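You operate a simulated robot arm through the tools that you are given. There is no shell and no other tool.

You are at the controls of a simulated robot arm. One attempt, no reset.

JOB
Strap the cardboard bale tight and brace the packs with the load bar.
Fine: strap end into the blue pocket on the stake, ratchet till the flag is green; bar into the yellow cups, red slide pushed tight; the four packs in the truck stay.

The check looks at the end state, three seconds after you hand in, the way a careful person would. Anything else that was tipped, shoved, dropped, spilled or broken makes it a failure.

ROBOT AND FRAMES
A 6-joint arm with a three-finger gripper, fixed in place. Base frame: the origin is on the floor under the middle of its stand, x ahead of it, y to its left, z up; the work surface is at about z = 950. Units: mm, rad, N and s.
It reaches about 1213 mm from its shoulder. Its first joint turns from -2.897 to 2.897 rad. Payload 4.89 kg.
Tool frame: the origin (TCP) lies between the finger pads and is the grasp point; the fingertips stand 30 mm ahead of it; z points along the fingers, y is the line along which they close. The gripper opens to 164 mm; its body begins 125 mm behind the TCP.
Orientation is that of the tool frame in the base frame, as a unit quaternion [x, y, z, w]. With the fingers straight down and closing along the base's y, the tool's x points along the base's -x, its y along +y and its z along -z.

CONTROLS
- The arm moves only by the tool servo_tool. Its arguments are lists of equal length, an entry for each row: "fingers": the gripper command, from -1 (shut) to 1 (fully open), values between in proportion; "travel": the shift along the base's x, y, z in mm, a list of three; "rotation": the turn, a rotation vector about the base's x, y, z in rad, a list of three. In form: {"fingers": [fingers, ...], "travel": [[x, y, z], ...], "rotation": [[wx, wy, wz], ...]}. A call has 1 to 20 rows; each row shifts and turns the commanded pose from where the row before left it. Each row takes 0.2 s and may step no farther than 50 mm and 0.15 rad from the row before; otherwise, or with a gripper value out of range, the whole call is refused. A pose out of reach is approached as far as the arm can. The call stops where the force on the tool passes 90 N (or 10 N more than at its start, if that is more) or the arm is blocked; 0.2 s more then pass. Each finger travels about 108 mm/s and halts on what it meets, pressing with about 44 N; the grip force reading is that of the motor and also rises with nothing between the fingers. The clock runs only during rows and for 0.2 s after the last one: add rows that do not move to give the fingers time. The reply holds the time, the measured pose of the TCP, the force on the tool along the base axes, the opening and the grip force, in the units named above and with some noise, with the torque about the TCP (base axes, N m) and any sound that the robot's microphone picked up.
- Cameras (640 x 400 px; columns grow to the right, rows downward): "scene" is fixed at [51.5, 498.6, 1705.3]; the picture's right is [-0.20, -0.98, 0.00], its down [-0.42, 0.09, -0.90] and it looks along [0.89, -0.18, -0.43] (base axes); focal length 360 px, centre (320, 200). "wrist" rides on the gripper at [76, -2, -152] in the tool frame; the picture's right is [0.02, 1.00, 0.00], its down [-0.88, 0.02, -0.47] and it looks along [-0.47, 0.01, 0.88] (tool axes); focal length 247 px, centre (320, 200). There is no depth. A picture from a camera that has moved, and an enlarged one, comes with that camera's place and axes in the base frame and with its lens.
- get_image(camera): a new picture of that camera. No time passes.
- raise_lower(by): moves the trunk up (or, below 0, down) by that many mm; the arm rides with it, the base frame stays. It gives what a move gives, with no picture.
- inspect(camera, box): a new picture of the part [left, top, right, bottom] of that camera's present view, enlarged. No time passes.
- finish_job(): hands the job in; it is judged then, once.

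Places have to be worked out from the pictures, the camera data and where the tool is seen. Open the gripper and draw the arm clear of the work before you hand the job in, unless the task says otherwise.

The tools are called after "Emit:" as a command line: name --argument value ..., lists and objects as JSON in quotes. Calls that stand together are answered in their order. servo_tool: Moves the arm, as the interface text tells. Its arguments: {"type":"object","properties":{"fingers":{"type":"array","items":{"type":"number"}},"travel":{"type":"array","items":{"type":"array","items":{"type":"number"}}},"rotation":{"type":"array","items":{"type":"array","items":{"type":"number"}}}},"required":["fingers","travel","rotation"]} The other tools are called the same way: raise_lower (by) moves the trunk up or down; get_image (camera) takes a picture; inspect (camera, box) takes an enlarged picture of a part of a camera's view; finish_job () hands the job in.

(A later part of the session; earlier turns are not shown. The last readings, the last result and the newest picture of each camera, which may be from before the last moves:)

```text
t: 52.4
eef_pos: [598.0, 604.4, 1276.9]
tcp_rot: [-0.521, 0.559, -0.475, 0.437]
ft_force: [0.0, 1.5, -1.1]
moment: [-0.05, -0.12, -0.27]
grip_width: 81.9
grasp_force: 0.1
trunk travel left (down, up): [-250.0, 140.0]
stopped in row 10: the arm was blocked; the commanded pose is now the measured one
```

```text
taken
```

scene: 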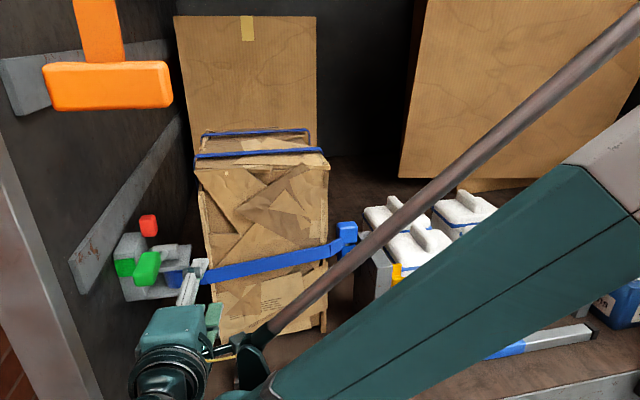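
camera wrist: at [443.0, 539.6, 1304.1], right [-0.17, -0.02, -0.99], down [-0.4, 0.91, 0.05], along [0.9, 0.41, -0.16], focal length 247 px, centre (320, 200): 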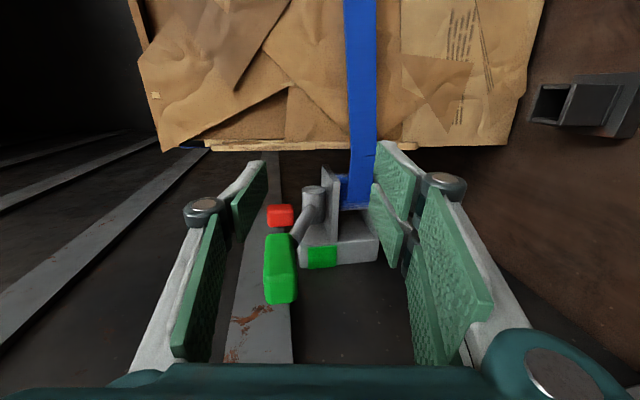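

The arm ran into a joint limit while level, drifting slightly; everything is clear though. I pitch the tool downward step by step while moving toward −y.

Emit:
servo_tool --fingers '[0, 0, 0, 0, 0, 0, 0, 0, 0, 0, 0]' --travel '[[-8, -10, 8], [-8, -20, 8], [-8, -30, 8], [-5, -35, 6], [0, -40, 5], [0, -40, 5], [0, -40, 5], [0, -40, 5], [0, -40, 0], [0, -40, 0], [0, 0, 0]]' --rotation '[[0, 0.14, 0], [0, 0.14, 0], [0, 0.14, 0], [0, 0.14, 0], [0, 0.14, 0], [0, 0.14, 0], [0, 0.14, 0], [0, 0.14, 0], [0, 0.14, 0], [0, 0.13, 0], [0, 0, 0]]'

Emit:
get_image --camera "wrist"

Emit:
get_image --camera "scene"

```text
t: 54.8
eef_pos: [565.2, 264.5, 1327.8]
tcp_rot: [-0.704, 0.709, -0.029, -0.019]
ft_force: [1.7, -0.3, 0.2]
moment: [0.08, 0.1, -0.04]
grip_width: 81.8
grasp_force: 0.0
trunk travel left (down, up): [-250.0, 140.0]
```

```text
taken
camera wrist: at [563.8, 198.2, 1484.9], right [-1.0, -0.02, -0.01], down [-0.02, 0.91, 0.41], along [0.0, 0.41, -0.91], focal length 247 px, centre (320, 200)
```

wrist: 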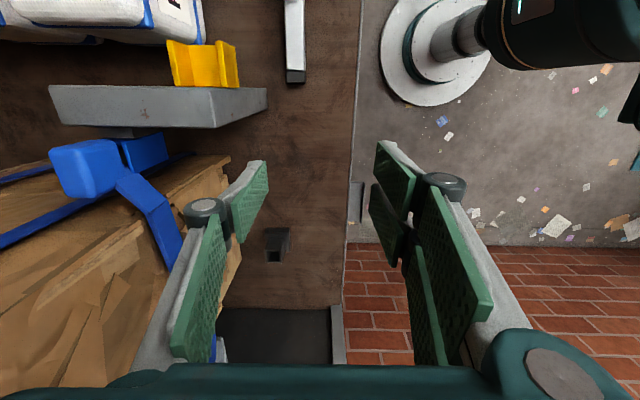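

```text
taken
```

scene: 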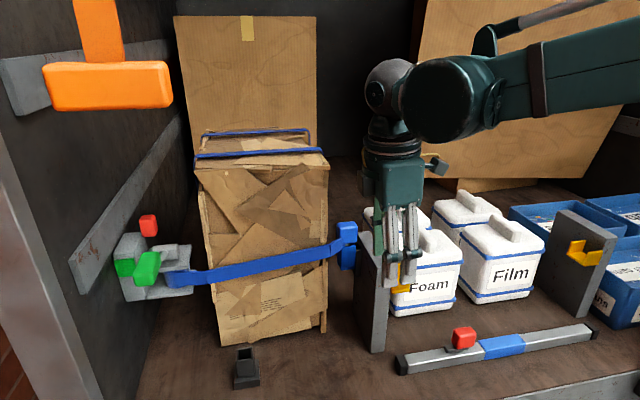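

The strap is tight with the flag green. Now the bar: I square up the tool, rise, and return to a forward-looking pose with fingers closed to measure both cups and the bar.

Emit:
servo_tool --fingers '[-0.5, -1, -1, -1, -1, -1, -1, -1, -1, -1, -1, -1, -1, -1]' --travel '[[0, 0, 20], [-7.7, -32.2, 13], [-7.7, -32.2, 13], [-7.7, -32.2, 13], [-7.7, -32.2, 13], [-7.7, -32.2, 13], [-7.7, -32.2, 13], [-7.7, -32.2, 13], [-7.7, -32.2, 13], [-7.7, -32.2, 13], [-7.7, -32.2, 13], [-7.7, -32.2, 13], [0, 0, 0], [0, 0, 0]]' --rotation '[[0.068, 0.014, 0], [0, 0, -0.1428], [0, 0, -0.1428], [0, 0, -0.1428], [0, 0, -0.1428], [0, 0, -0.1428], [0, 0, -0.1428], [0, 0, -0.1428], [0, 0, -0.1428], [0, 0, -0.1428], [0, 0, -0.1428], [0, 0, -0.1428], [0, 0, 0], [0, 0, 0]]'

Emit:
get_image --camera "wrist"

Emit:
get_image --camera "scene"

```text
t: 57.8
eef_pos: [478.2, -85.6, 1491.2]
tcp_rot: [0.004, 1.0, -0.001, 0.0]
ft_force: [-0.9, -0.8, -0.1]
moment: [0.05, -0.02, -0.01]
grip_width: 0.0
grasp_force: 43.8
trunk travel left (down, up): [-250.0, 140.0]
```

```text
taken
camera wrist: at [400.4, -87.7, 1642.3], right [-0.01, 1.0, 0.0], down [0.88, 0.01, 0.47], along [0.47, 0.01, -0.88], focal length 247 px, centre (320, 200)
```

wrist: 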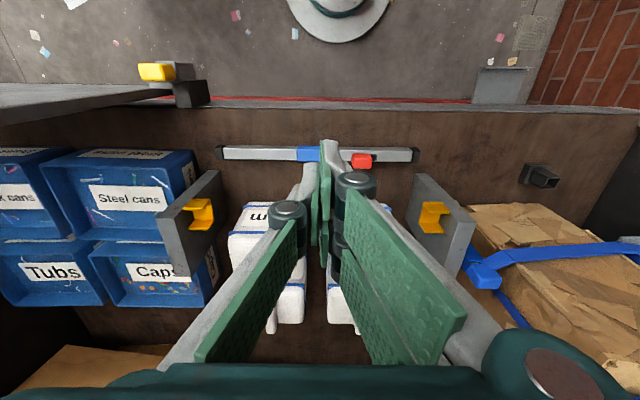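

```text
taken
```

scene: 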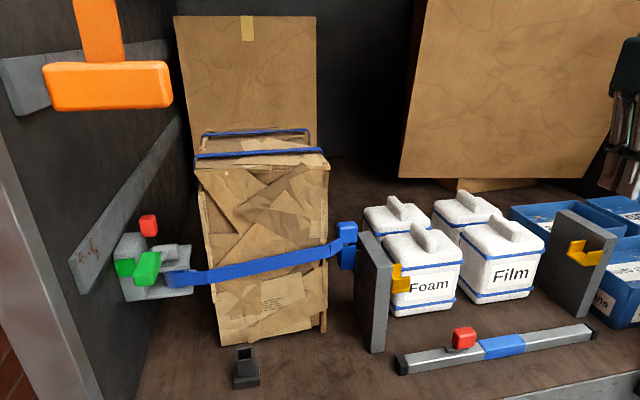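

Good symmetric view of both cups and the bar. I enlarge them to measure.

Emit:
inspect --camera "wrist" --box '[140, 130, 260, 280]'

Emit:
inspect --camera "wrist" --box '[380, 130, 500, 280]'

Emit:
inspect --camera "wrist" --box '[200, 110, 440, 200]'

Emit:
inspect --camera "scene" --box '[380, 300, 620, 390]'

Emit:
inspect --camera "scene" --box '[540, 200, 640, 330]'

Emit:
inspect --camera "scene" --box '[330, 210, 450, 360]'

```text
2.67 times, centred on (200, 205) of wrist
camera zoom: at [400.4, -87.7, 1642.3], right [-0.01, 1.0, 0.0], down [0.88, 0.01, 0.47], along [0.47, 0.01, -0.88], focal length 659 px, centre (640, 187)
```

zoom: 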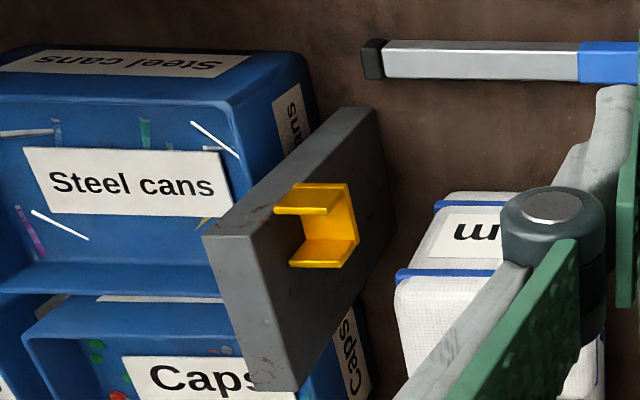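

```text
2.67 times, centred on (440, 205) of wrist
camera zoom: at [400.4, -87.7, 1642.3], right [-0.01, 1.0, 0.0], down [0.88, 0.01, 0.47], along [0.47, 0.01, -0.88], focal length 659 px, centre (0, 187)
```

zoom: 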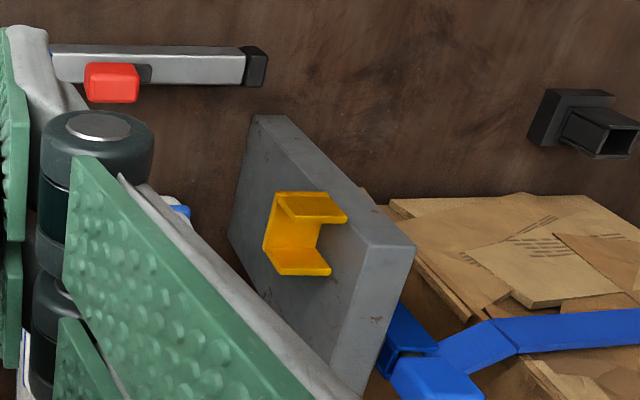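

```text
2.67 times, centred on (320, 155) of wrist
camera zoom: at [400.4, -87.7, 1642.3], right [-0.01, 1.0, 0.0], down [0.88, 0.01, 0.47], along [0.47, 0.01, -0.88], focal length 659 px, centre (320, 320)
```

zoom: 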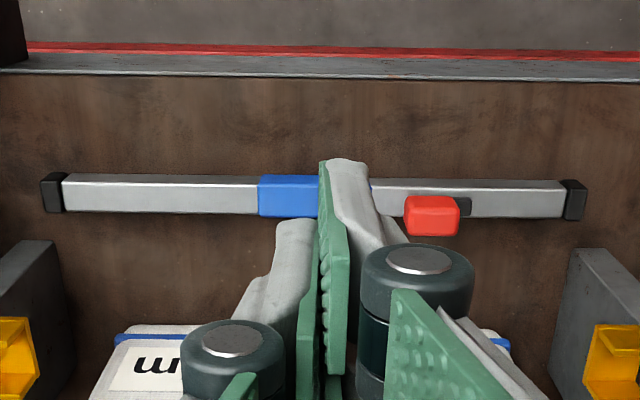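

```text
2.67 times, centred on (500, 345) of scene
camera zoom: at [51.5, 498.6, 1705.3], right [-0.2, -0.98, 0.0], down [-0.42, 0.09, -0.9], along [0.89, -0.18, -0.43], focal length 959 px, centre (-160, -187)
```

zoom: 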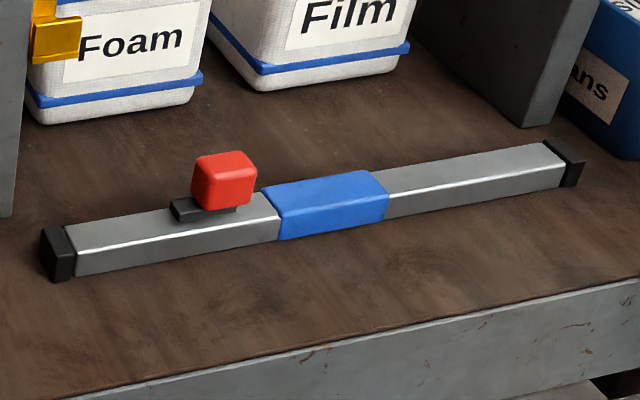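

```text
3.08 times, centred on (590, 265) of scene
camera zoom: at [51.5, 498.6, 1705.3], right [-0.2, -0.98, 0.0], down [-0.42, 0.09, -0.9], along [0.89, -0.18, -0.43], focal length 1106 px, centre (-511, 0)
```

zoom: 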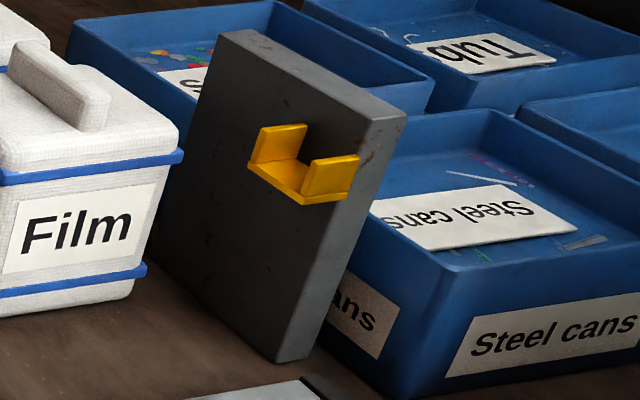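

```text
2.67 times, centred on (390, 285) of scene
camera zoom: at [51.5, 498.6, 1705.3], right [-0.2, -0.98, 0.0], down [-0.42, 0.09, -0.9], along [0.89, -0.18, -0.43], focal length 959 px, centre (133, -27)
```

zoom: 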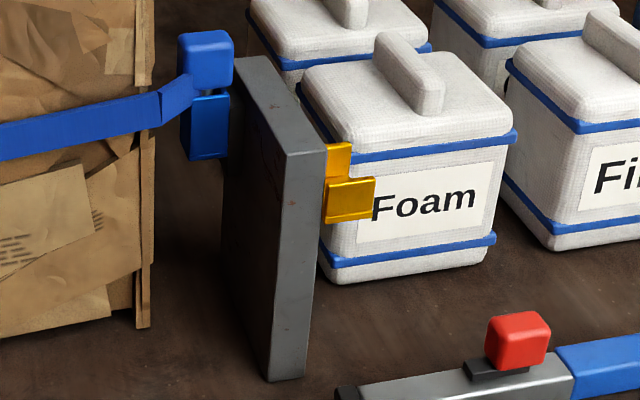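

Measured: bar ≈577 mm long, ~28 mm square, at x≈611, centre y≈−93.5; stake inner faces at y≈200 and −387 (gap ≈587), cups centred near x≈706 with bottoms at z≈1128. I yaw to close along x and go above the blue grip.

Emit:
servo_tool --fingers '[-0.5, 0, 0, 0, 0, 0, 0, 0, 0, 0, 0, 0, 0]' --travel '[[12, -0.7, -24], [12, -0.7, -24], [12, -0.7, -24], [12, -0.7, -24], [12, -0.7, -24], [12, -0.7, -24], [12, -0.7, -24], [12, -0.7, -24], [12, -0.7, -24], [12, -0.7, -24], [12, -0.7, -24], [0, 0, 0], [0, 0, 0]]' --rotation '[[0, 0, 0.1428], [0, 0, 0.1428], [0, 0, 0.1428], [0, 0, 0.1428], [0, 0, 0.1428], [0, 0, 0.1428], [0, 0, 0.1428], [0, 0, 0.1428], [0, 0, 0.1428], [0, 0, 0.1428], [0, 0, 0.1428], [0, 0, 0], [0, 0, 0]]'

Emit:
get_image --camera "wrist"

Emit:
get_image --camera "scene"

```text
t: 60.6
eef_pos: [609.5, -92.3, 1228.2]
tcp_rot: [-0.705, 0.709, 0.0, 0.0]
ft_force: [0.7, -0.1, -0.3]
moment: [-0.02, 0.05, 0.0]
grip_width: 81.8
grasp_force: 0.0
trunk travel left (down, up): [-250.0, 140.0]
```

```text
taken
camera wrist: at [611.3, -169.3, 1379.0], right [-1.0, -0.02, 0.0], down [-0.01, 0.88, 0.47], along [-0.01, 0.47, -0.88], focal length 247 px, centre (320, 200)
```

wrist: 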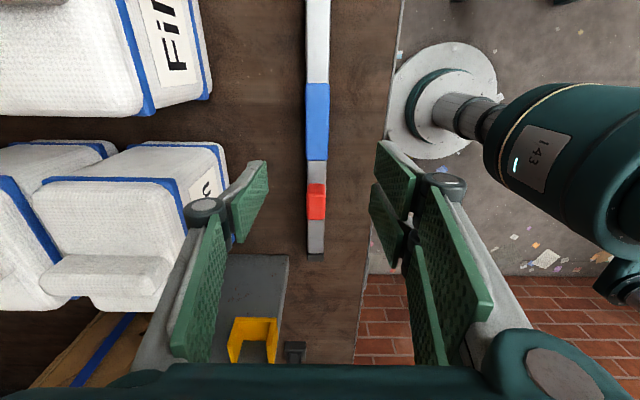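

```text
taken
```

scene: 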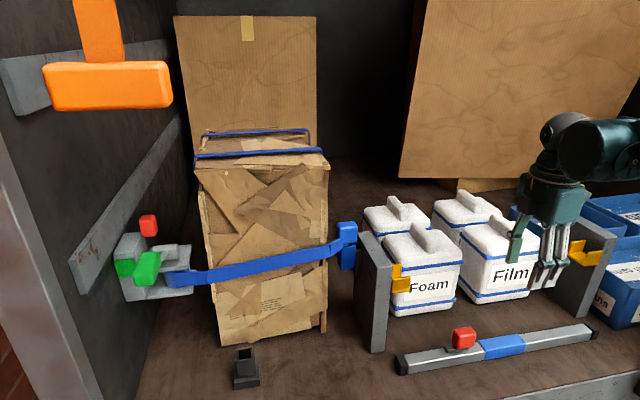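

The bar runs straight under the tool; blue grip centre ≈(613, −94). I nudge +3 mm in x and descend partway.

Emit:
servo_tool --fingers '[0, 0, 0, 0, 0, 0, 0]' --travel '[[3, -1.5, -30], [0, 0, -40], [0, 0, -40], [0, 0, -40], [0, 0, -30], [0, 0, -20], [0, 0, 0]]' --rotation '[[0, 0, 0], [0, 0, 0], [0, 0, 0], [0, 0, 0], [0, 0, 0], [0, 0, 0], [0, 0, 0]]'

Emit:
get_image --camera "wrist"

Emit:
inspect --camera "scene" --box '[380, 240, 620, 390]'

```text
t: 62.2
eef_pos: [614.2, -94.4, 1027.0]
tcp_rot: [-0.704, 0.71, 0.0, 0.001]
ft_force: [0.8, 0.3, 0.5]
moment: [0.0, 0.07, 0.0]
grip_width: 82.0
grasp_force: 0.1
trunk travel left (down, up): [-250.0, 140.0]
```

```text
taken
camera wrist: at [614.3, -172.0, 1178.8], right [-1.0, -0.02, 0.0], down [-0.01, 0.88, 0.47], along [-0.01, 0.47, -0.88], focal length 247 px, centre (320, 200)
```

wrist: 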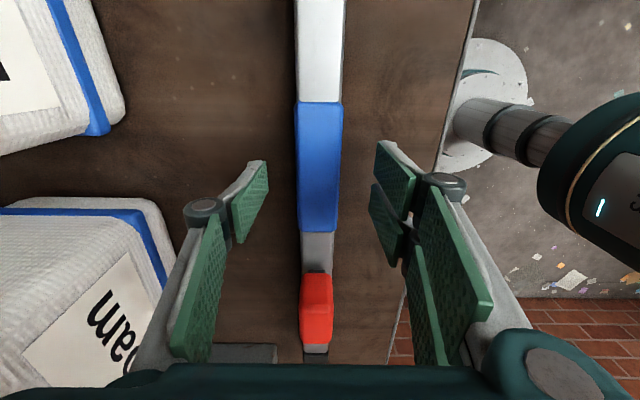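

```text
2.67 times, centred on (500, 315) of scene
camera zoom: at [51.5, 498.6, 1705.3], right [-0.2, -0.98, 0.0], down [-0.42, 0.09, -0.9], along [0.89, -0.18, -0.43], focal length 959 px, centre (-160, -107)
```

zoom: 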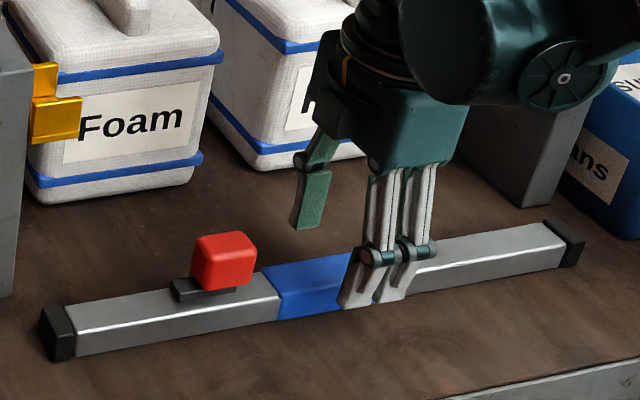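

The sleeve is centred under the TCP. I descend the last 40 mm carefully and grip.

Emit:
servo_tool --fingers '[0, 0, 0, 0, 0, -0.5, -1, -1, -1, -1]' --travel '[[0, 0, -16], [0, 0, -12], [0, 0, -7], [0, 0, -5], [0, 0, 0], [0, 0, 0], [0, 0, 0], [0, 0, 0], [0, 0, 0], [0, 0, 0]]' --rotation '[[0, 0, 0], [0, 0, 0], [0, 0, 0], [0, 0, 0], [0, 0, 0], [0, 0, 0], [0, 0, 0], [0, 0, 0], [0, 0, 0], [0, 0, 0]]'

Emit:
get_image --camera "wrist"

Emit:
inspect --camera "scene" --box '[380, 240, 620, 390]'

```text
t: 64.4
eef_pos: [612.5, -96.4, 988.6]
tcp_rot: [-0.705, 0.709, 0.0, 0.0]
ft_force: [3.3, -0.4, 1.7]
moment: [-0.04, -0.16, 0.34]
grip_width: 37.8
grasp_force: 44.3
trunk travel left (down, up): [-250.0, 140.0]
```

```text
taken
camera wrist: at [614.4, -172.4, 1140.1], right [-1.0, -0.02, 0.0], down [-0.01, 0.88, 0.47], along [-0.01, 0.47, -0.88], focal length 247 px, centre (320, 200)
```

wrist: 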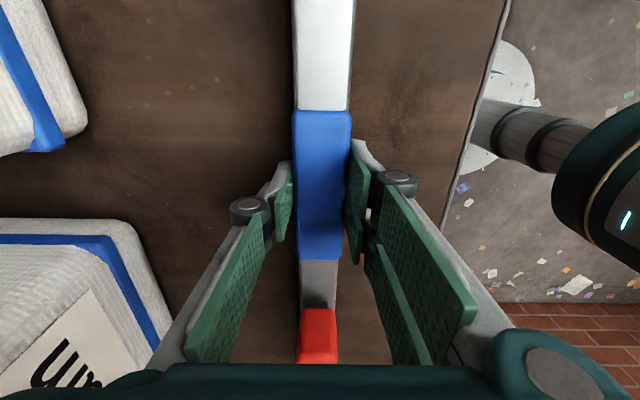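

```text
2.67 times, centred on (500, 315) of scene
camera zoom: at [51.5, 498.6, 1705.3], right [-0.2, -0.98, 0.0], down [-0.42, 0.09, -0.9], along [0.89, -0.18, -0.43], focal length 959 px, centre (-160, -107)
```

zoom: 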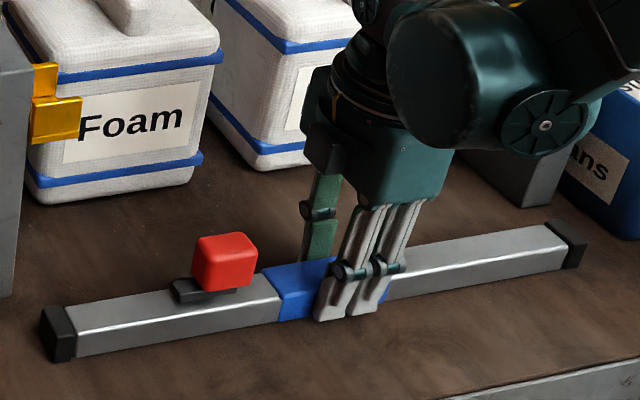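

Gripped at 37.8 mm. I lift 40 mm and check weight, tilt and grip.

Emit:
servo_tool --fingers '[-1, -1, -1, -1, -1]' --travel '[[0, 0, 5], [0, 0, 10], [0, 0, 12], [0, 0, 13], [0, 0, 0]]' --rotation '[[0, 0, 0], [0, 0, 0], [0, 0, 0], [0, 0, 0], [0, 0, 0]]'

Emit:
get_image --camera "wrist"

Emit:
inspect --camera "scene" --box '[380, 240, 620, 390]'

```text
t: 65.6
eef_pos: [612.9, -95.1, 1028.5]
tcp_rot: [-0.704, 0.71, 0.001, 0.0]
ft_force: [-0.4, 0.1, -12.0]
moment: [-0.18, -0.04, -0.02]
grip_width: 37.6
grasp_force: 44.1
trunk travel left (down, up): [-250.0, 140.0]
```

```text
taken
camera wrist: at [614.7, -172.9, 1180.1], right [-1.0, -0.02, 0.0], down [-0.01, 0.88, 0.47], along [-0.01, 0.47, -0.88], focal length 247 px, centre (320, 200)
```

wrist: 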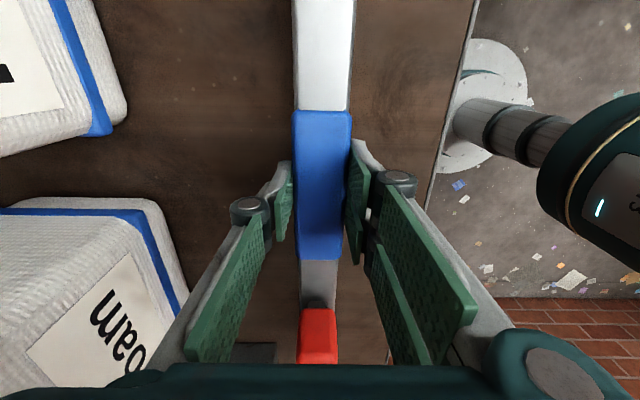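

```text
2.67 times, centred on (500, 315) of scene
camera zoom: at [51.5, 498.6, 1705.3], right [-0.2, -0.98, 0.0], down [-0.42, 0.09, -0.9], along [0.89, -0.18, -0.43], focal length 959 px, centre (-160, -107)
```

zoom: 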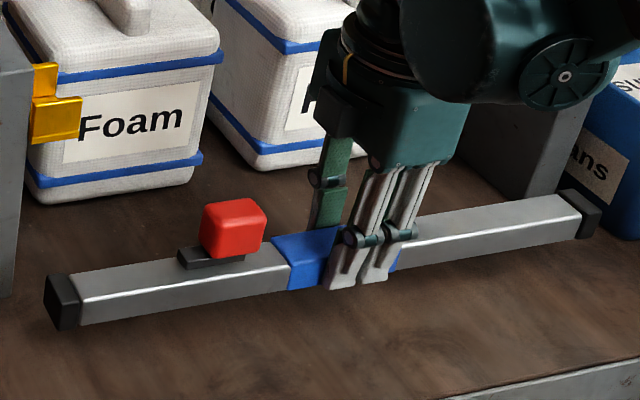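

The bar (≈12 N) hangs level. I raise it to clear the stake tops (TCP z≈1262) while still at x≈613.

Emit:
servo_tool --fingers '[-1, -1, -1, -1, -1, -1, -1, -1]' --travel '[[0, 0, 30], [0, 0, 35], [0, 0, 35], [0, 0, 35], [0, 0, 35], [0, 0, 35], [0, 0, 29], [0, 0, 0]]' --rotation '[[0, 0, 0], [0, 0, 0], [0, 0, 0], [0, 0, 0], [0, 0, 0], [0, 0, 0], [0, 0, 0], [0, 0, 0]]'

Emit:
get_image --camera "wrist"

Emit:
get_image --camera "scene"

```text
t: 67.4
eef_pos: [611.7, -96.1, 1264.9]
tcp_rot: [-0.704, 0.71, 0.0, 0.0]
ft_force: [-0.7, -0.1, -11.4]
moment: [-0.16, -0.01, -0.01]
grip_width: 37.5
grasp_force: 44.1
trunk travel left (down, up): [-250.0, 140.0]
```

```text
taken
camera wrist: at [613.1, -172.6, 1415.8], right [-1.0, -0.02, 0.0], down [-0.01, 0.88, 0.47], along [-0.01, 0.47, -0.88], focal length 247 px, centre (320, 200)
```

wrist: 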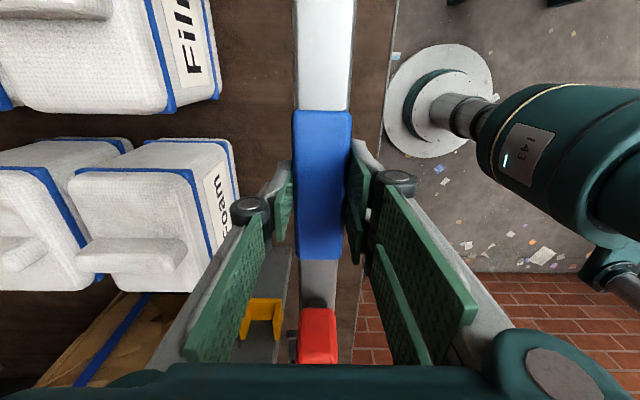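

```text
taken
```

scene: 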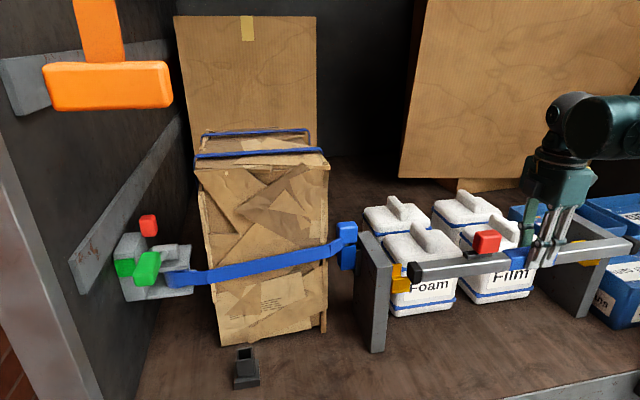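

I zoom on both ends of the bar against the stakes to check the y clearance before moving over the cups.

Emit:
inspect --camera "scene" --box '[340, 220, 460, 310]'

Emit:
inspect --camera "scene" --box '[530, 200, 640, 290]'

Emit:
inspect --camera "wrist" --box '[220, 220, 360, 360]'

```text
4.44 times, centred on (400, 265) of scene
camera zoom: at [51.5, 498.6, 1705.3], right [-0.2, -0.98, 0.0], down [-0.42, 0.09, -0.9], along [0.89, -0.18, -0.43], focal length 1598 px, centre (-36, -89)
```

zoom: 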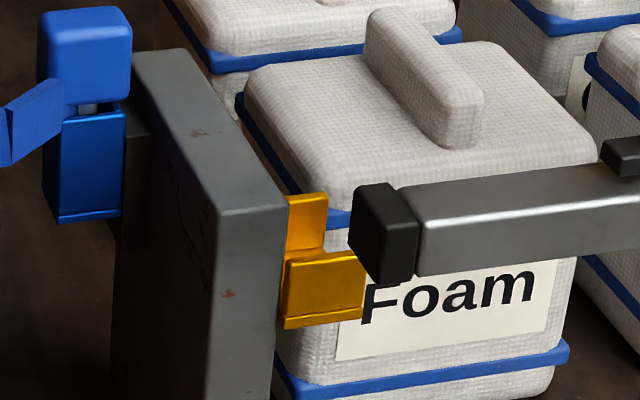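

```text
4.44 times, centred on (585, 245) of scene
camera zoom: at [51.5, 498.6, 1705.3], right [-0.2, -0.98, 0.0], down [-0.42, 0.09, -0.9], along [0.89, -0.18, -0.43], focal length 1598 px, centre (-858, 0)
```

zoom: 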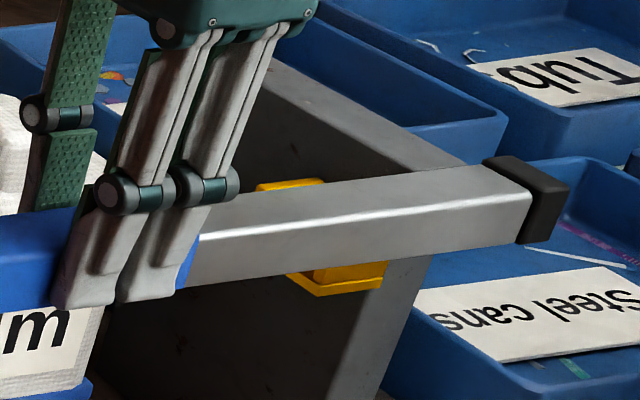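

```text
2.86 times, centred on (290, 290) of wrist
camera zoom: at [613.1, -172.6, 1415.8], right [-1.0, -0.02, 0.0], down [-0.01, 0.88, 0.47], along [-0.01, 0.47, -0.88], focal length 706 px, centre (406, -57)
```

zoom: 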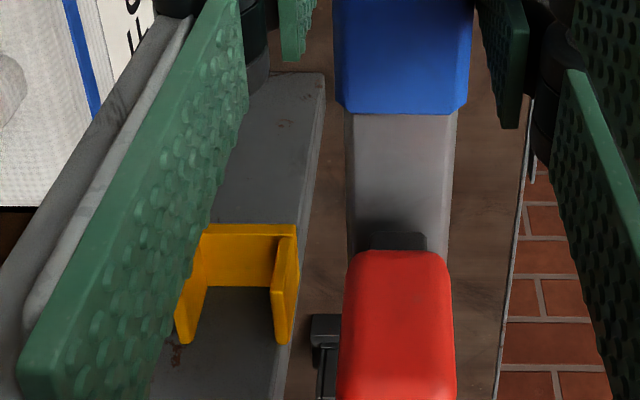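

Both cameras independently put the bar's centre and the gap's centre at the same y (within ~1 mm), so y stays. Relative to the bar, the cup centre is ≈87 mm further in +x. I trim the small yaw and move over the cups.

Emit:
servo_tool --fingers '[-1, -1, -1, -1, -1, -1, -1]' --travel '[[0, 0, 4], [17, 0, 0], [20, 0, 0], [20, 0, 0], [20, 0, 0], [10, 0, 0], [0, 0, 0]]' --rotation '[[0, 0, 0.0087], [0, 0, 0], [0, 0, 0], [0, 0, 0], [0, 0, 0], [0, 0, 0], [0, 0, 0]]'

Emit:
get_image --camera "wrist"

Emit:
inspect --camera "scene" --box '[340, 220, 460, 310]'

Emit:
inspect --camera "scene" --box '[530, 190, 640, 280]'

```text
t: 69.0
eef_pos: [701.0, -96.5, 1267.3]
tcp_rot: [0.708, -0.706, 0.0, 0.0]
ft_force: [1.6, 0.3, -11.1]
moment: [-0.14, 0.06, 0.01]
grip_width: 37.5
grasp_force: 44.0
trunk travel left (down, up): [-250.0, 140.0]
```

```text
taken
camera wrist: at [703.6, -172.7, 1419.4], right [-1.0, -0.02, 0.0], down [-0.02, 0.88, 0.47], along [-0.01, 0.47, -0.88], focal length 247 px, centre (320, 200)
```

wrist: 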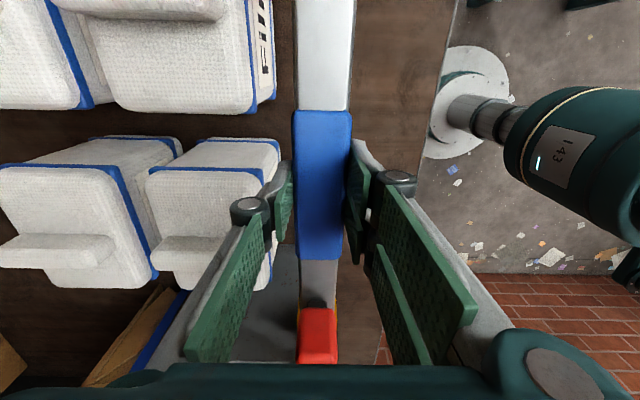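

```text
4.44 times, centred on (400, 265) of scene
camera zoom: at [51.5, 498.6, 1705.3], right [-0.2, -0.98, 0.0], down [-0.42, 0.09, -0.9], along [0.89, -0.18, -0.43], focal length 1598 px, centre (-36, -89)
```

zoom: 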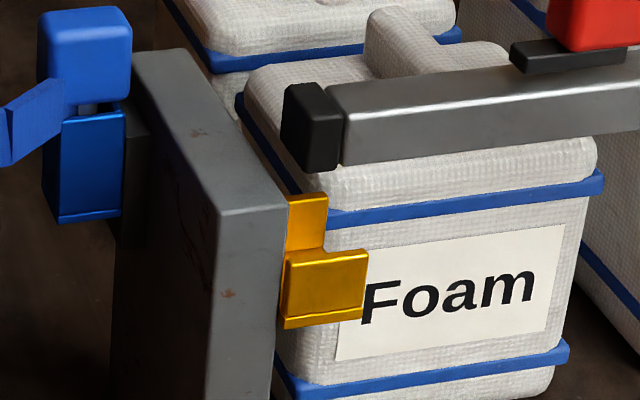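

```text
4.44 times, centred on (585, 235) of scene
camera zoom: at [51.5, 498.6, 1705.3], right [-0.2, -0.98, 0.0], down [-0.42, 0.09, -0.9], along [0.89, -0.18, -0.43], focal length 1598 px, centre (-858, 44)
```

zoom: 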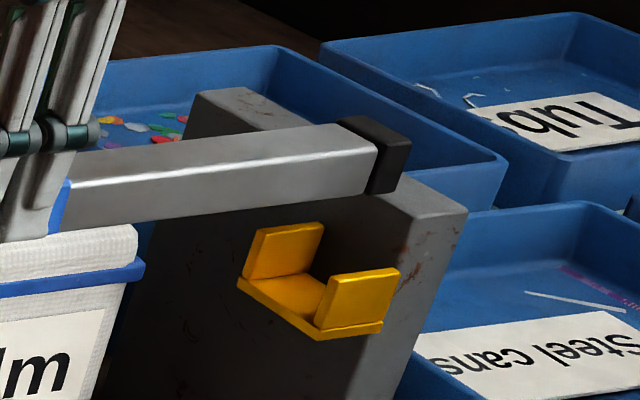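

The bar is above the cups. I zoom in the wrist view to see how the left cup's lips sit either side of the bar.

Emit:
inspect --camera "wrist" --box '[270, 250, 370, 365]'

Emit:
inspect --camera "wrist" --box '[270, 0, 370, 110]'

```text
3.48 times, centred on (320, 308) of wrist
camera zoom: at [703.6, -172.7, 1419.4], right [-1.0, -0.02, 0.0], down [-0.02, 0.88, 0.47], along [-0.01, 0.47, -0.88], focal length 859 px, centre (320, -174)
```

zoom: 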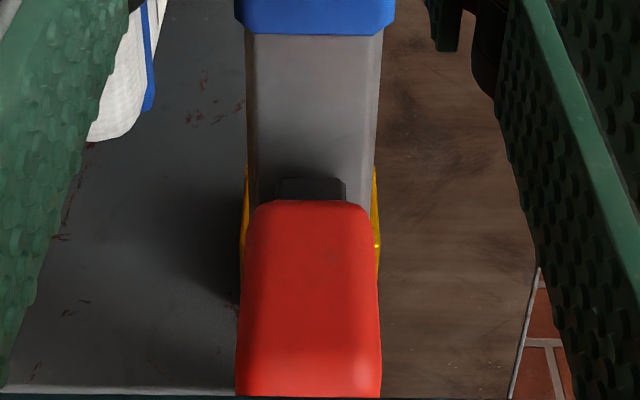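

```text
3.64 times, centred on (320, 55) of wrist
camera zoom: at [703.6, -172.7, 1419.4], right [-1.0, -0.02, 0.0], down [-0.02, 0.88, 0.47], along [-0.01, 0.47, -0.88], focal length 898 px, centre (320, 727)
```

zoom: 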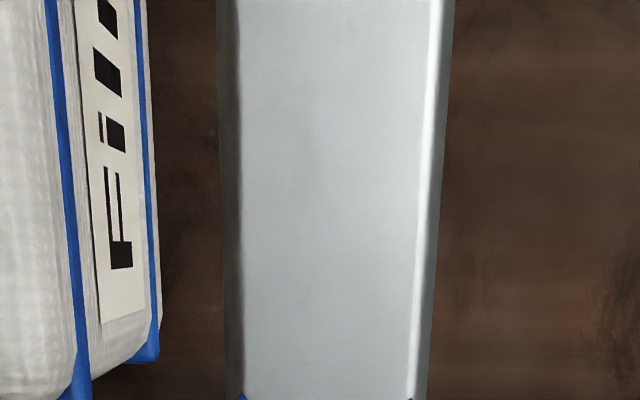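

Yellow lips show evenly on both sides of the bar, so x alignment is within ~1 mm. I lower 60 mm and check both ends.

Emit:
servo_tool --fingers '[-1, -1, -1, -1, -1, -1, -1]' --travel '[[0, 0, -10], [0, 0, -10], [0, 0, -10], [0, 0, -10], [0, 0, -10], [0, 0, -10], [0, 0, 0]]' --rotation '[[0, 0, 0], [0, 0, 0], [0, 0, 0], [0, 0, 0], [0, 0, 0], [0, 0, 0], [0, 0, 0]]'

Emit:
inspect --camera "scene" --box '[340, 220, 460, 310]'

Emit:
inspect --camera "scene" --box '[530, 190, 640, 280]'

Emit:
inspect --camera "wrist" --box '[270, 250, 370, 365]'

```text
t: 70.6
eef_pos: [700.4, -95.6, 1207.4]
tcp_rot: [0.708, -0.706, 0.0, 0.0]
ft_force: [-0.7, 0.0, -11.2]
moment: [-0.11, 0.01, 0.0]
grip_width: 37.8
grasp_force: 44.2
trunk travel left (down, up): [-250.0, 140.0]
```

```text
4.44 times, centred on (400, 265) of scene
camera zoom: at [51.5, 498.6, 1705.3], right [-0.2, -0.98, 0.0], down [-0.42, 0.09, -0.9], along [0.89, -0.18, -0.43], focal length 1598 px, centre (-36, -89)
```

zoom: 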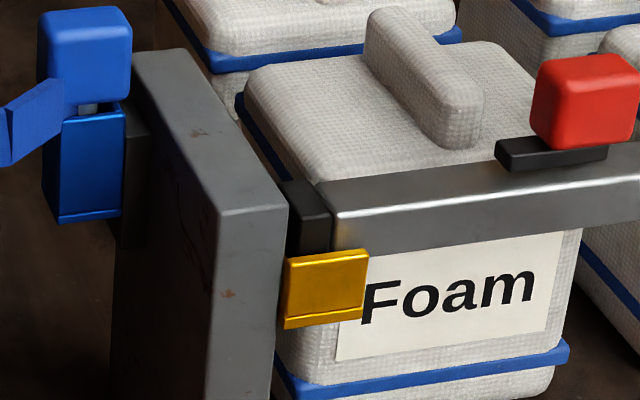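

```text
4.44 times, centred on (585, 235) of scene
camera zoom: at [51.5, 498.6, 1705.3], right [-0.2, -0.98, 0.0], down [-0.42, 0.09, -0.9], along [0.89, -0.18, -0.43], focal length 1598 px, centre (-858, 44)
```

zoom: 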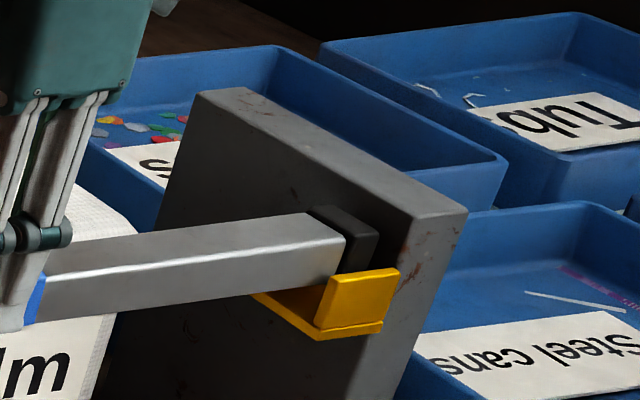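

```text
3.48 times, centred on (320, 308) of wrist
camera zoom: at [702.2, -172.6, 1359.4], right [-1.0, -0.02, 0.0], down [-0.02, 0.88, 0.47], along [-0.01, 0.47, -0.88], focal length 859 px, centre (320, -174)
```

zoom: 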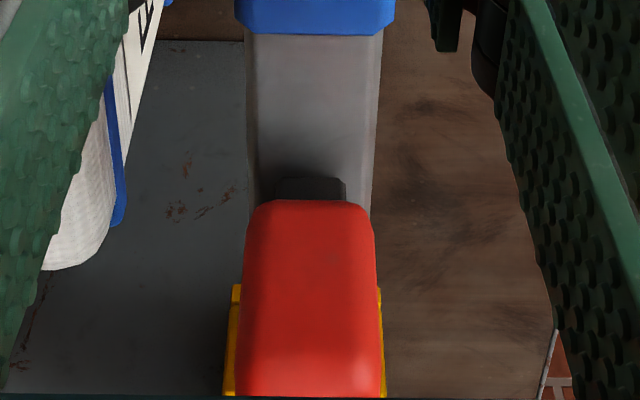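

Both ends are dropping between the lips with no side force. I lower further in small steps until it rests.

Emit:
servo_tool --fingers '[-1, -1, -1, -1, -1, -1, -1]' --travel '[[0, 0, -5], [0, 0, -5], [0, 0, -5], [0, 0, -4], [0, 0, -3], [0, 0, -3], [0, 0, 0]]' --rotation '[[0, 0, 0], [0, 0, 0], [0, 0, 0], [0, 0, 0], [0, 0, 0], [0, 0, 0], [0, 0, 0]]'

Emit:
inspect --camera "scene" --box '[340, 220, 460, 310]'

Emit:
inspect --camera "scene" --box '[530, 190, 640, 280]'

```text
t: 72.2
eef_pos: [699.8, -96.4, 1183.8]
tcp_rot: [0.709, -0.706, 0.001, 0.0]
ft_force: [14.6, -0.7, 38.9]
moment: [0.01, -0.51, -0.05]
grip_width: 38.0
grasp_force: 44.1
trunk travel left (down, up): [-250.0, 140.0]
```

```text
4.44 times, centred on (400, 265) of scene
camera zoom: at [51.5, 498.6, 1705.3], right [-0.2, -0.98, 0.0], down [-0.42, 0.09, -0.9], along [0.89, -0.18, -0.43], focal length 1598 px, centre (-36, -89)
```

zoom: 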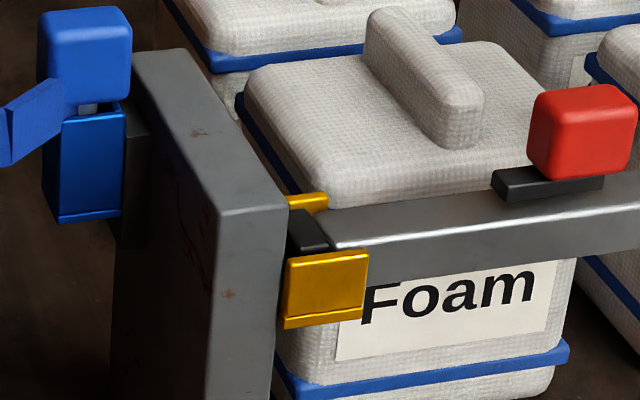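

```text
4.44 times, centred on (585, 235) of scene
camera zoom: at [51.5, 498.6, 1705.3], right [-0.2, -0.98, 0.0], down [-0.42, 0.09, -0.9], along [0.89, -0.18, -0.43], focal length 1598 px, centre (-858, 44)
```

zoom: 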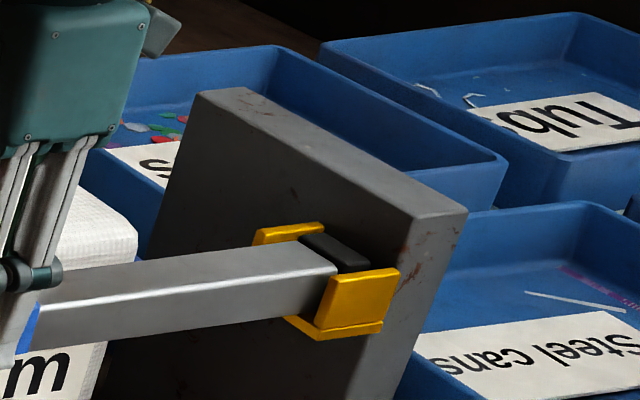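

The bar now rests in both cups (force rose to +39 N). I relieve the press slightly and open the fingers.

Emit:
servo_tool --fingers '[-1, -0.7, -0.45, -0.35, -0.35, -0.35]' --travel '[[0, 0, 2.5], [0, 0, 0], [0, 0, 0], [0, 0, 0], [0, 0, 0], [0, 0, 0]]' --rotation '[[0, 0, 0], [0, 0, 0], [0, 0, 0], [0, 0, 0], [0, 0, 0], [0, 0, 0]]'

Emit:
get_image --camera "wrist"

Emit:
get_image --camera "scene"

```text
t: 73.6
eef_pos: [700.5, -96.7, 1185.0]
tcp_rot: [0.708, -0.706, 0.0, 0.0]
ft_force: [-1.0, 0.2, -0.2]
moment: [0.0, 0.02, 0.01]
grip_width: 53.3
grasp_force: 0.0
trunk travel left (down, up): [-250.0, 140.0]
```

```text
taken
camera wrist: at [701.5, -173.4, 1337.4], right [-1.0, -0.02, 0.0], down [-0.02, 0.88, 0.47], along [-0.01, 0.47, -0.88], focal length 247 px, centre (320, 200)
```

wrist: 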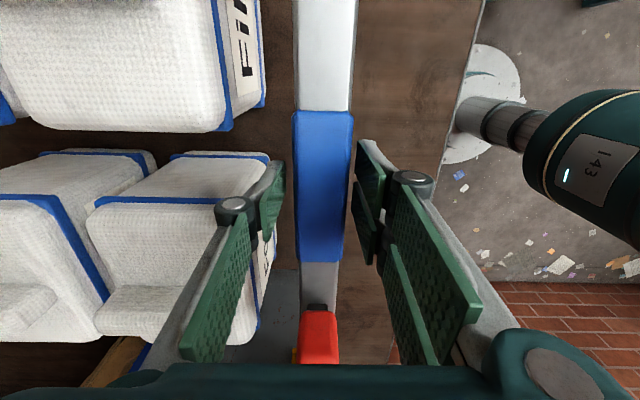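

```text
taken
```

scene: 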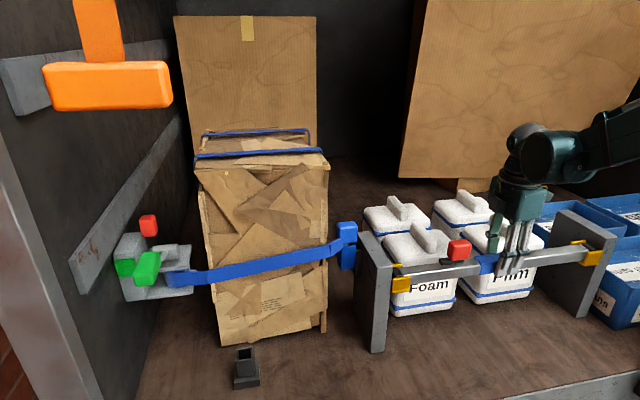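

The bar sits in both cups and is released. The red slide (y≈3–50) has its rail extending ~13 mm further toward +y, so it must be pushed to +y. I raise clear, close the fingers, and line up on its −y face.

Emit:
servo_tool --fingers '[-0.35, -0.35, -0.35, -0.35, -1, -1, -1, -1]' --travel '[[0, 0, 15], [0, 0, 20], [0, 0, 20], [0, 0, 20], [5, 10, 0], [5, 10, 0], [0, 0, 0], [0, 0, 0]]' --rotation '[[0, 0, 0], [0, 0, 0], [0, 0, 0], [0, 0, 0], [0, 0, 0], [0, 0, 0], [0, 0, 0], [0, 0, 0]]'

Emit:
get_image --camera "wrist"

Emit:
inspect --camera "scene" --box '[380, 190, 620, 320]'

```text
t: 75.4
eef_pos: [710.9, -76.8, 1258.6]
tcp_rot: [0.709, -0.706, 0.0, 0.0]
ft_force: [0.0, 0.3, -0.4]
moment: [-0.03, 0.03, -0.03]
grip_width: 0.2
grasp_force: 43.9
trunk travel left (down, up): [-250.0, 140.0]
```

```text
taken
camera wrist: at [712.5, -153.3, 1410.8], right [-1.0, -0.02, 0.0], down [-0.02, 0.88, 0.47], along [-0.01, 0.47, -0.88], focal length 247 px, centre (320, 200)
```

wrist: 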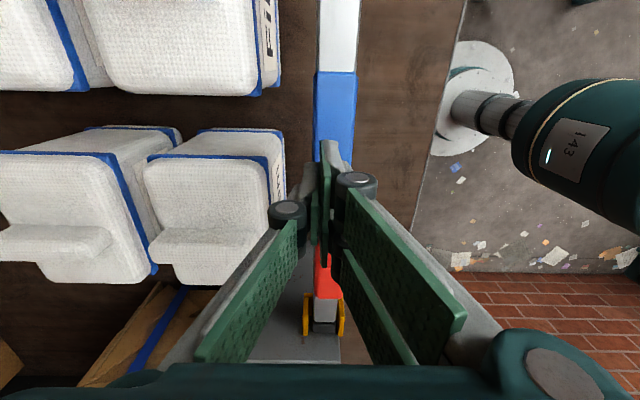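

```text
2.67 times, centred on (500, 255) of scene
camera zoom: at [51.5, 498.6, 1705.3], right [-0.2, -0.98, 0.0], down [-0.42, 0.09, -0.9], along [0.89, -0.18, -0.43], focal length 959 px, centre (-160, 53)
```

zoom: 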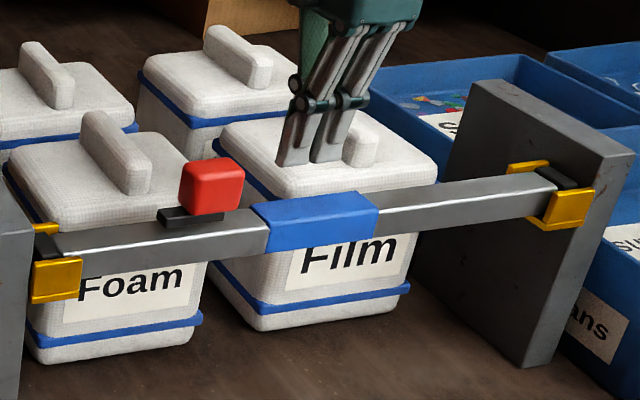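

I lower the closed fingertips to the slide's height, just short of its −y face.

Emit:
servo_tool --fingers '[-1, -1, -1, -1]' --travel '[[0, 13, 0], [0, 10, -14], [0, 0, -14], [0, 0, 0]]' --rotation '[[0, 0, 0], [0, 0, 0], [0, 0, 0], [0, 0, 0]]'

Emit:
inspect --camera "scene" --box '[380, 200, 520, 300]'

Emit:
inspect --camera "wrist" --box '[270, 130, 390, 360]'

```text
t: 76.4
eef_pos: [711.3, -53.0, 1228.9]
tcp_rot: [0.708, -0.706, 0.0, 0.001]
ft_force: [1.2, 0.3, 0.0]
moment: [-0.03, 0.05, 0.01]
grip_width: 0.1
grasp_force: 43.9
trunk travel left (down, up): [-250.0, 140.0]
```

```text
4.00 times, centred on (450, 250) of scene
camera zoom: at [51.5, 498.6, 1705.3], right [-0.2, -0.98, 0.0], down [-0.42, 0.09, -0.9], along [0.89, -0.18, -0.43], focal length 1438 px, centre (-200, 0)
```

zoom: 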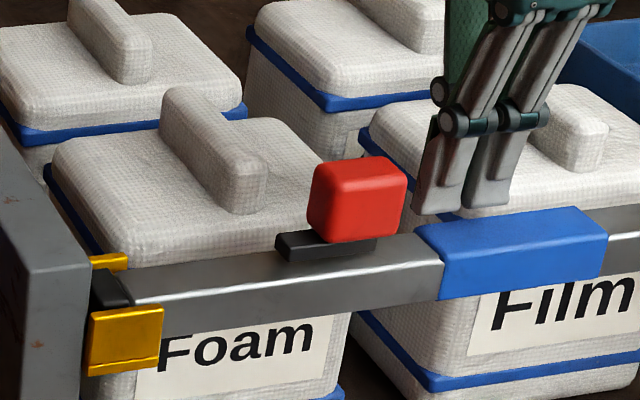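

```text
1.74 times, centred on (330, 245) of wrist
camera zoom: at [712.9, -130.8, 1381.6], right [-1.0, -0.02, 0.0], down [-0.02, 0.88, 0.47], along [-0.01, 0.47, -0.88], focal length 430 px, centre (303, 122)
```

zoom: 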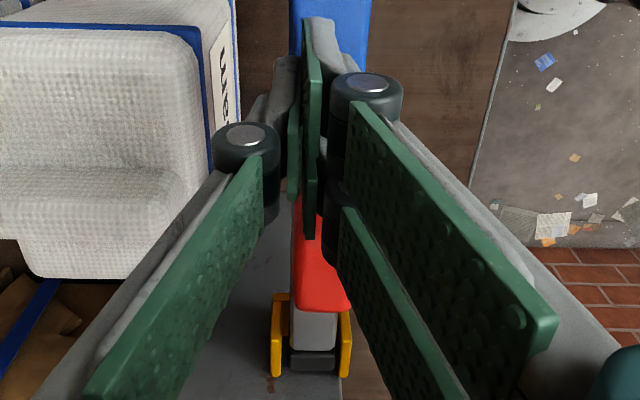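

Fingertips are at mid-height of the red slide, ~15 mm short of it. I push gently toward +y.

Emit:
servo_tool --fingers '[-1, -1, -1, -1, -1, -1, -1]' --travel '[[0, 4, 0], [0, 4, 0], [0, 4, 0], [0, 4, 0], [0, 4, 0], [0, 3, 0], [0, 0, 0]]' --rotation '[[0, 0, 0], [0, 0, 0], [0, 0, 0], [0, 0, 0], [0, 0, 0], [0, 0, 0], [0, 0, 0]]'

Emit:
inspect --camera "scene" --box '[380, 200, 520, 300]'

```text
t: 78.0
eef_pos: [710.4, -29.3, 1230.7]
tcp_rot: [0.708, -0.706, -0.001, -0.001]
ft_force: [-0.4, -0.5, 0.7]
moment: [0.0, 0.0, 0.02]
grip_width: 0.0
grasp_force: 43.9
trunk travel left (down, up): [-250.0, 140.0]
```

```text
4.00 times, centred on (450, 250) of scene
camera zoom: at [51.5, 498.6, 1705.3], right [-0.2, -0.98, 0.0], down [-0.42, 0.09, -0.9], along [0.89, -0.18, -0.43], focal length 1438 px, centre (-200, 0)
```

zoom: 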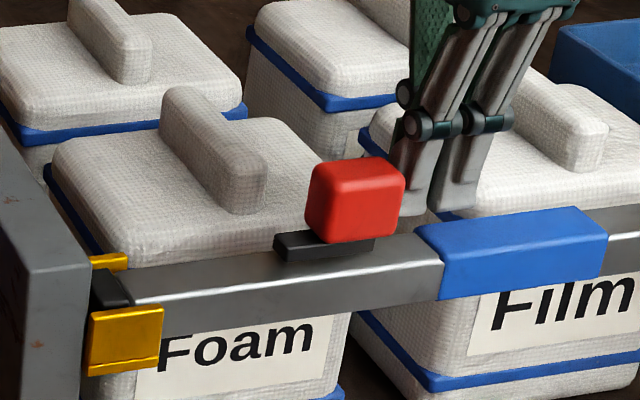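

The finger has just reached the slide, with almost no force. I keep pushing +y in small steps.

Emit:
servo_tool --fingers '[-1, -1, -1, -1, -1]' --travel '[[0, 3, 0], [0, 3, 0], [0, 3, 0], [0, 3, 0], [0, 0, 0]]' --rotation '[[0, 0, 0], [0, 0, 0], [0, 0, 0], [0, 0, 0], [0, 0, 0]]'

Emit:
inspect --camera "scene" --box '[380, 200, 520, 300]'

Emit:
inspect --camera "scene" --box '[530, 190, 640, 280]'

```text
t: 79.2
eef_pos: [710.0, -18.4, 1232.4]
tcp_rot: [0.708, -0.706, -0.001, 0.001]
ft_force: [0.0, -0.1, 0.6]
moment: [0.0, 0.0, 0.04]
grip_width: 0.0
grasp_force: 44.1
trunk travel left (down, up): [-250.0, 140.0]
```

```text
4.00 times, centred on (450, 250) of scene
camera zoom: at [51.5, 498.6, 1705.3], right [-0.2, -0.98, 0.0], down [-0.42, 0.09, -0.9], along [0.89, -0.18, -0.43], focal length 1438 px, centre (-200, 0)
```

zoom: 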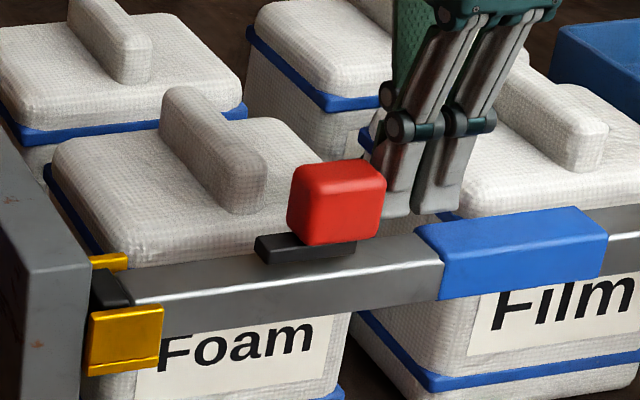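

```text
4.44 times, centred on (585, 235) of scene
camera zoom: at [51.5, 498.6, 1705.3], right [-0.2, -0.98, 0.0], down [-0.42, 0.09, -0.9], along [0.89, -0.18, -0.43], focal length 1598 px, centre (-858, 44)
```

zoom: 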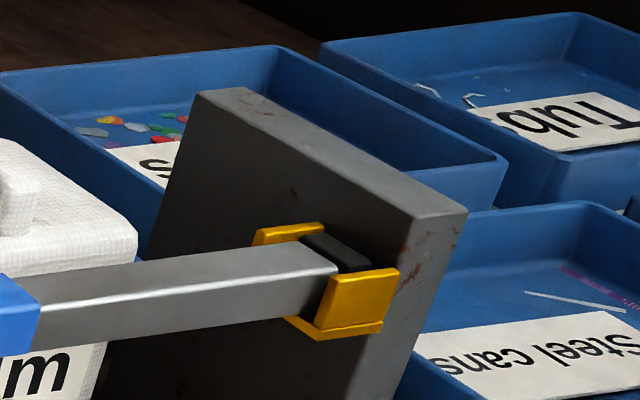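

The red slide and its base move together along the bar easily (≈11 mm so far). I continue pushing +y until it resists.

Emit:
servo_tool --fingers '[-1, -1, -1, -1, -1, -1, -1]' --travel '[[0, 4, 0], [0, 4, 0], [0, 4, 0], [0, 4, 0], [0, 4, 0], [0, 4, 0], [0, 0, 0]]' --rotation '[[0, 0, 0], [0, 0, 0], [0, 0, 0], [0, 0, 0], [0, 0, 0], [0, 0, 0], [0, 0, 0]]'

Emit:
inspect --camera "scene" --box '[380, 200, 520, 300]'

Emit:
inspect --camera "scene" --box '[530, 190, 640, 280]'

```text
t: 80.8
eef_pos: [709.9, 5.2, 1234.3]
tcp_rot: [0.709, -0.705, 0.0, 0.0]
ft_force: [-0.4, -0.1, 0.4]
moment: [0.03, -0.01, 0.03]
grip_width: 0.2
grasp_force: 44.2
trunk travel left (down, up): [-250.0, 140.0]
```

```text
4.00 times, centred on (450, 250) of scene
camera zoom: at [51.5, 498.6, 1705.3], right [-0.2, -0.98, 0.0], down [-0.42, 0.09, -0.9], along [0.89, -0.18, -0.43], focal length 1438 px, centre (-200, 0)
```

zoom: 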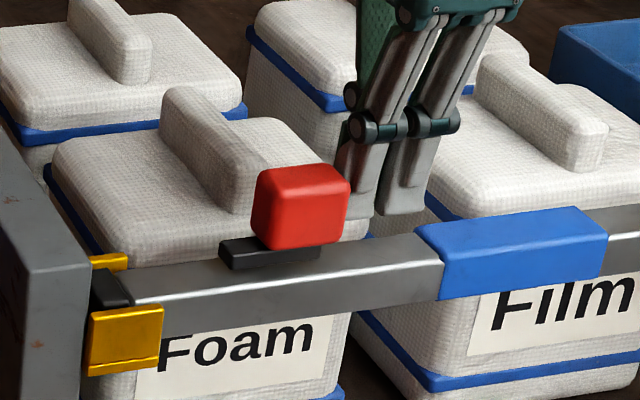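

```text
4.44 times, centred on (585, 235) of scene
camera zoom: at [51.5, 498.6, 1705.3], right [-0.2, -0.98, 0.0], down [-0.42, 0.09, -0.9], along [0.89, -0.18, -0.43], focal length 1598 px, centre (-858, 44)
```

zoom: 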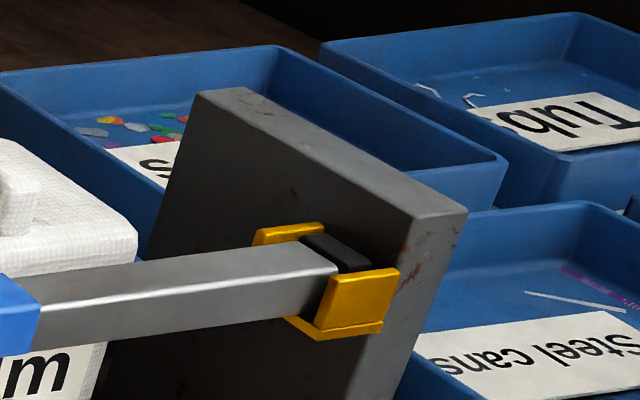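

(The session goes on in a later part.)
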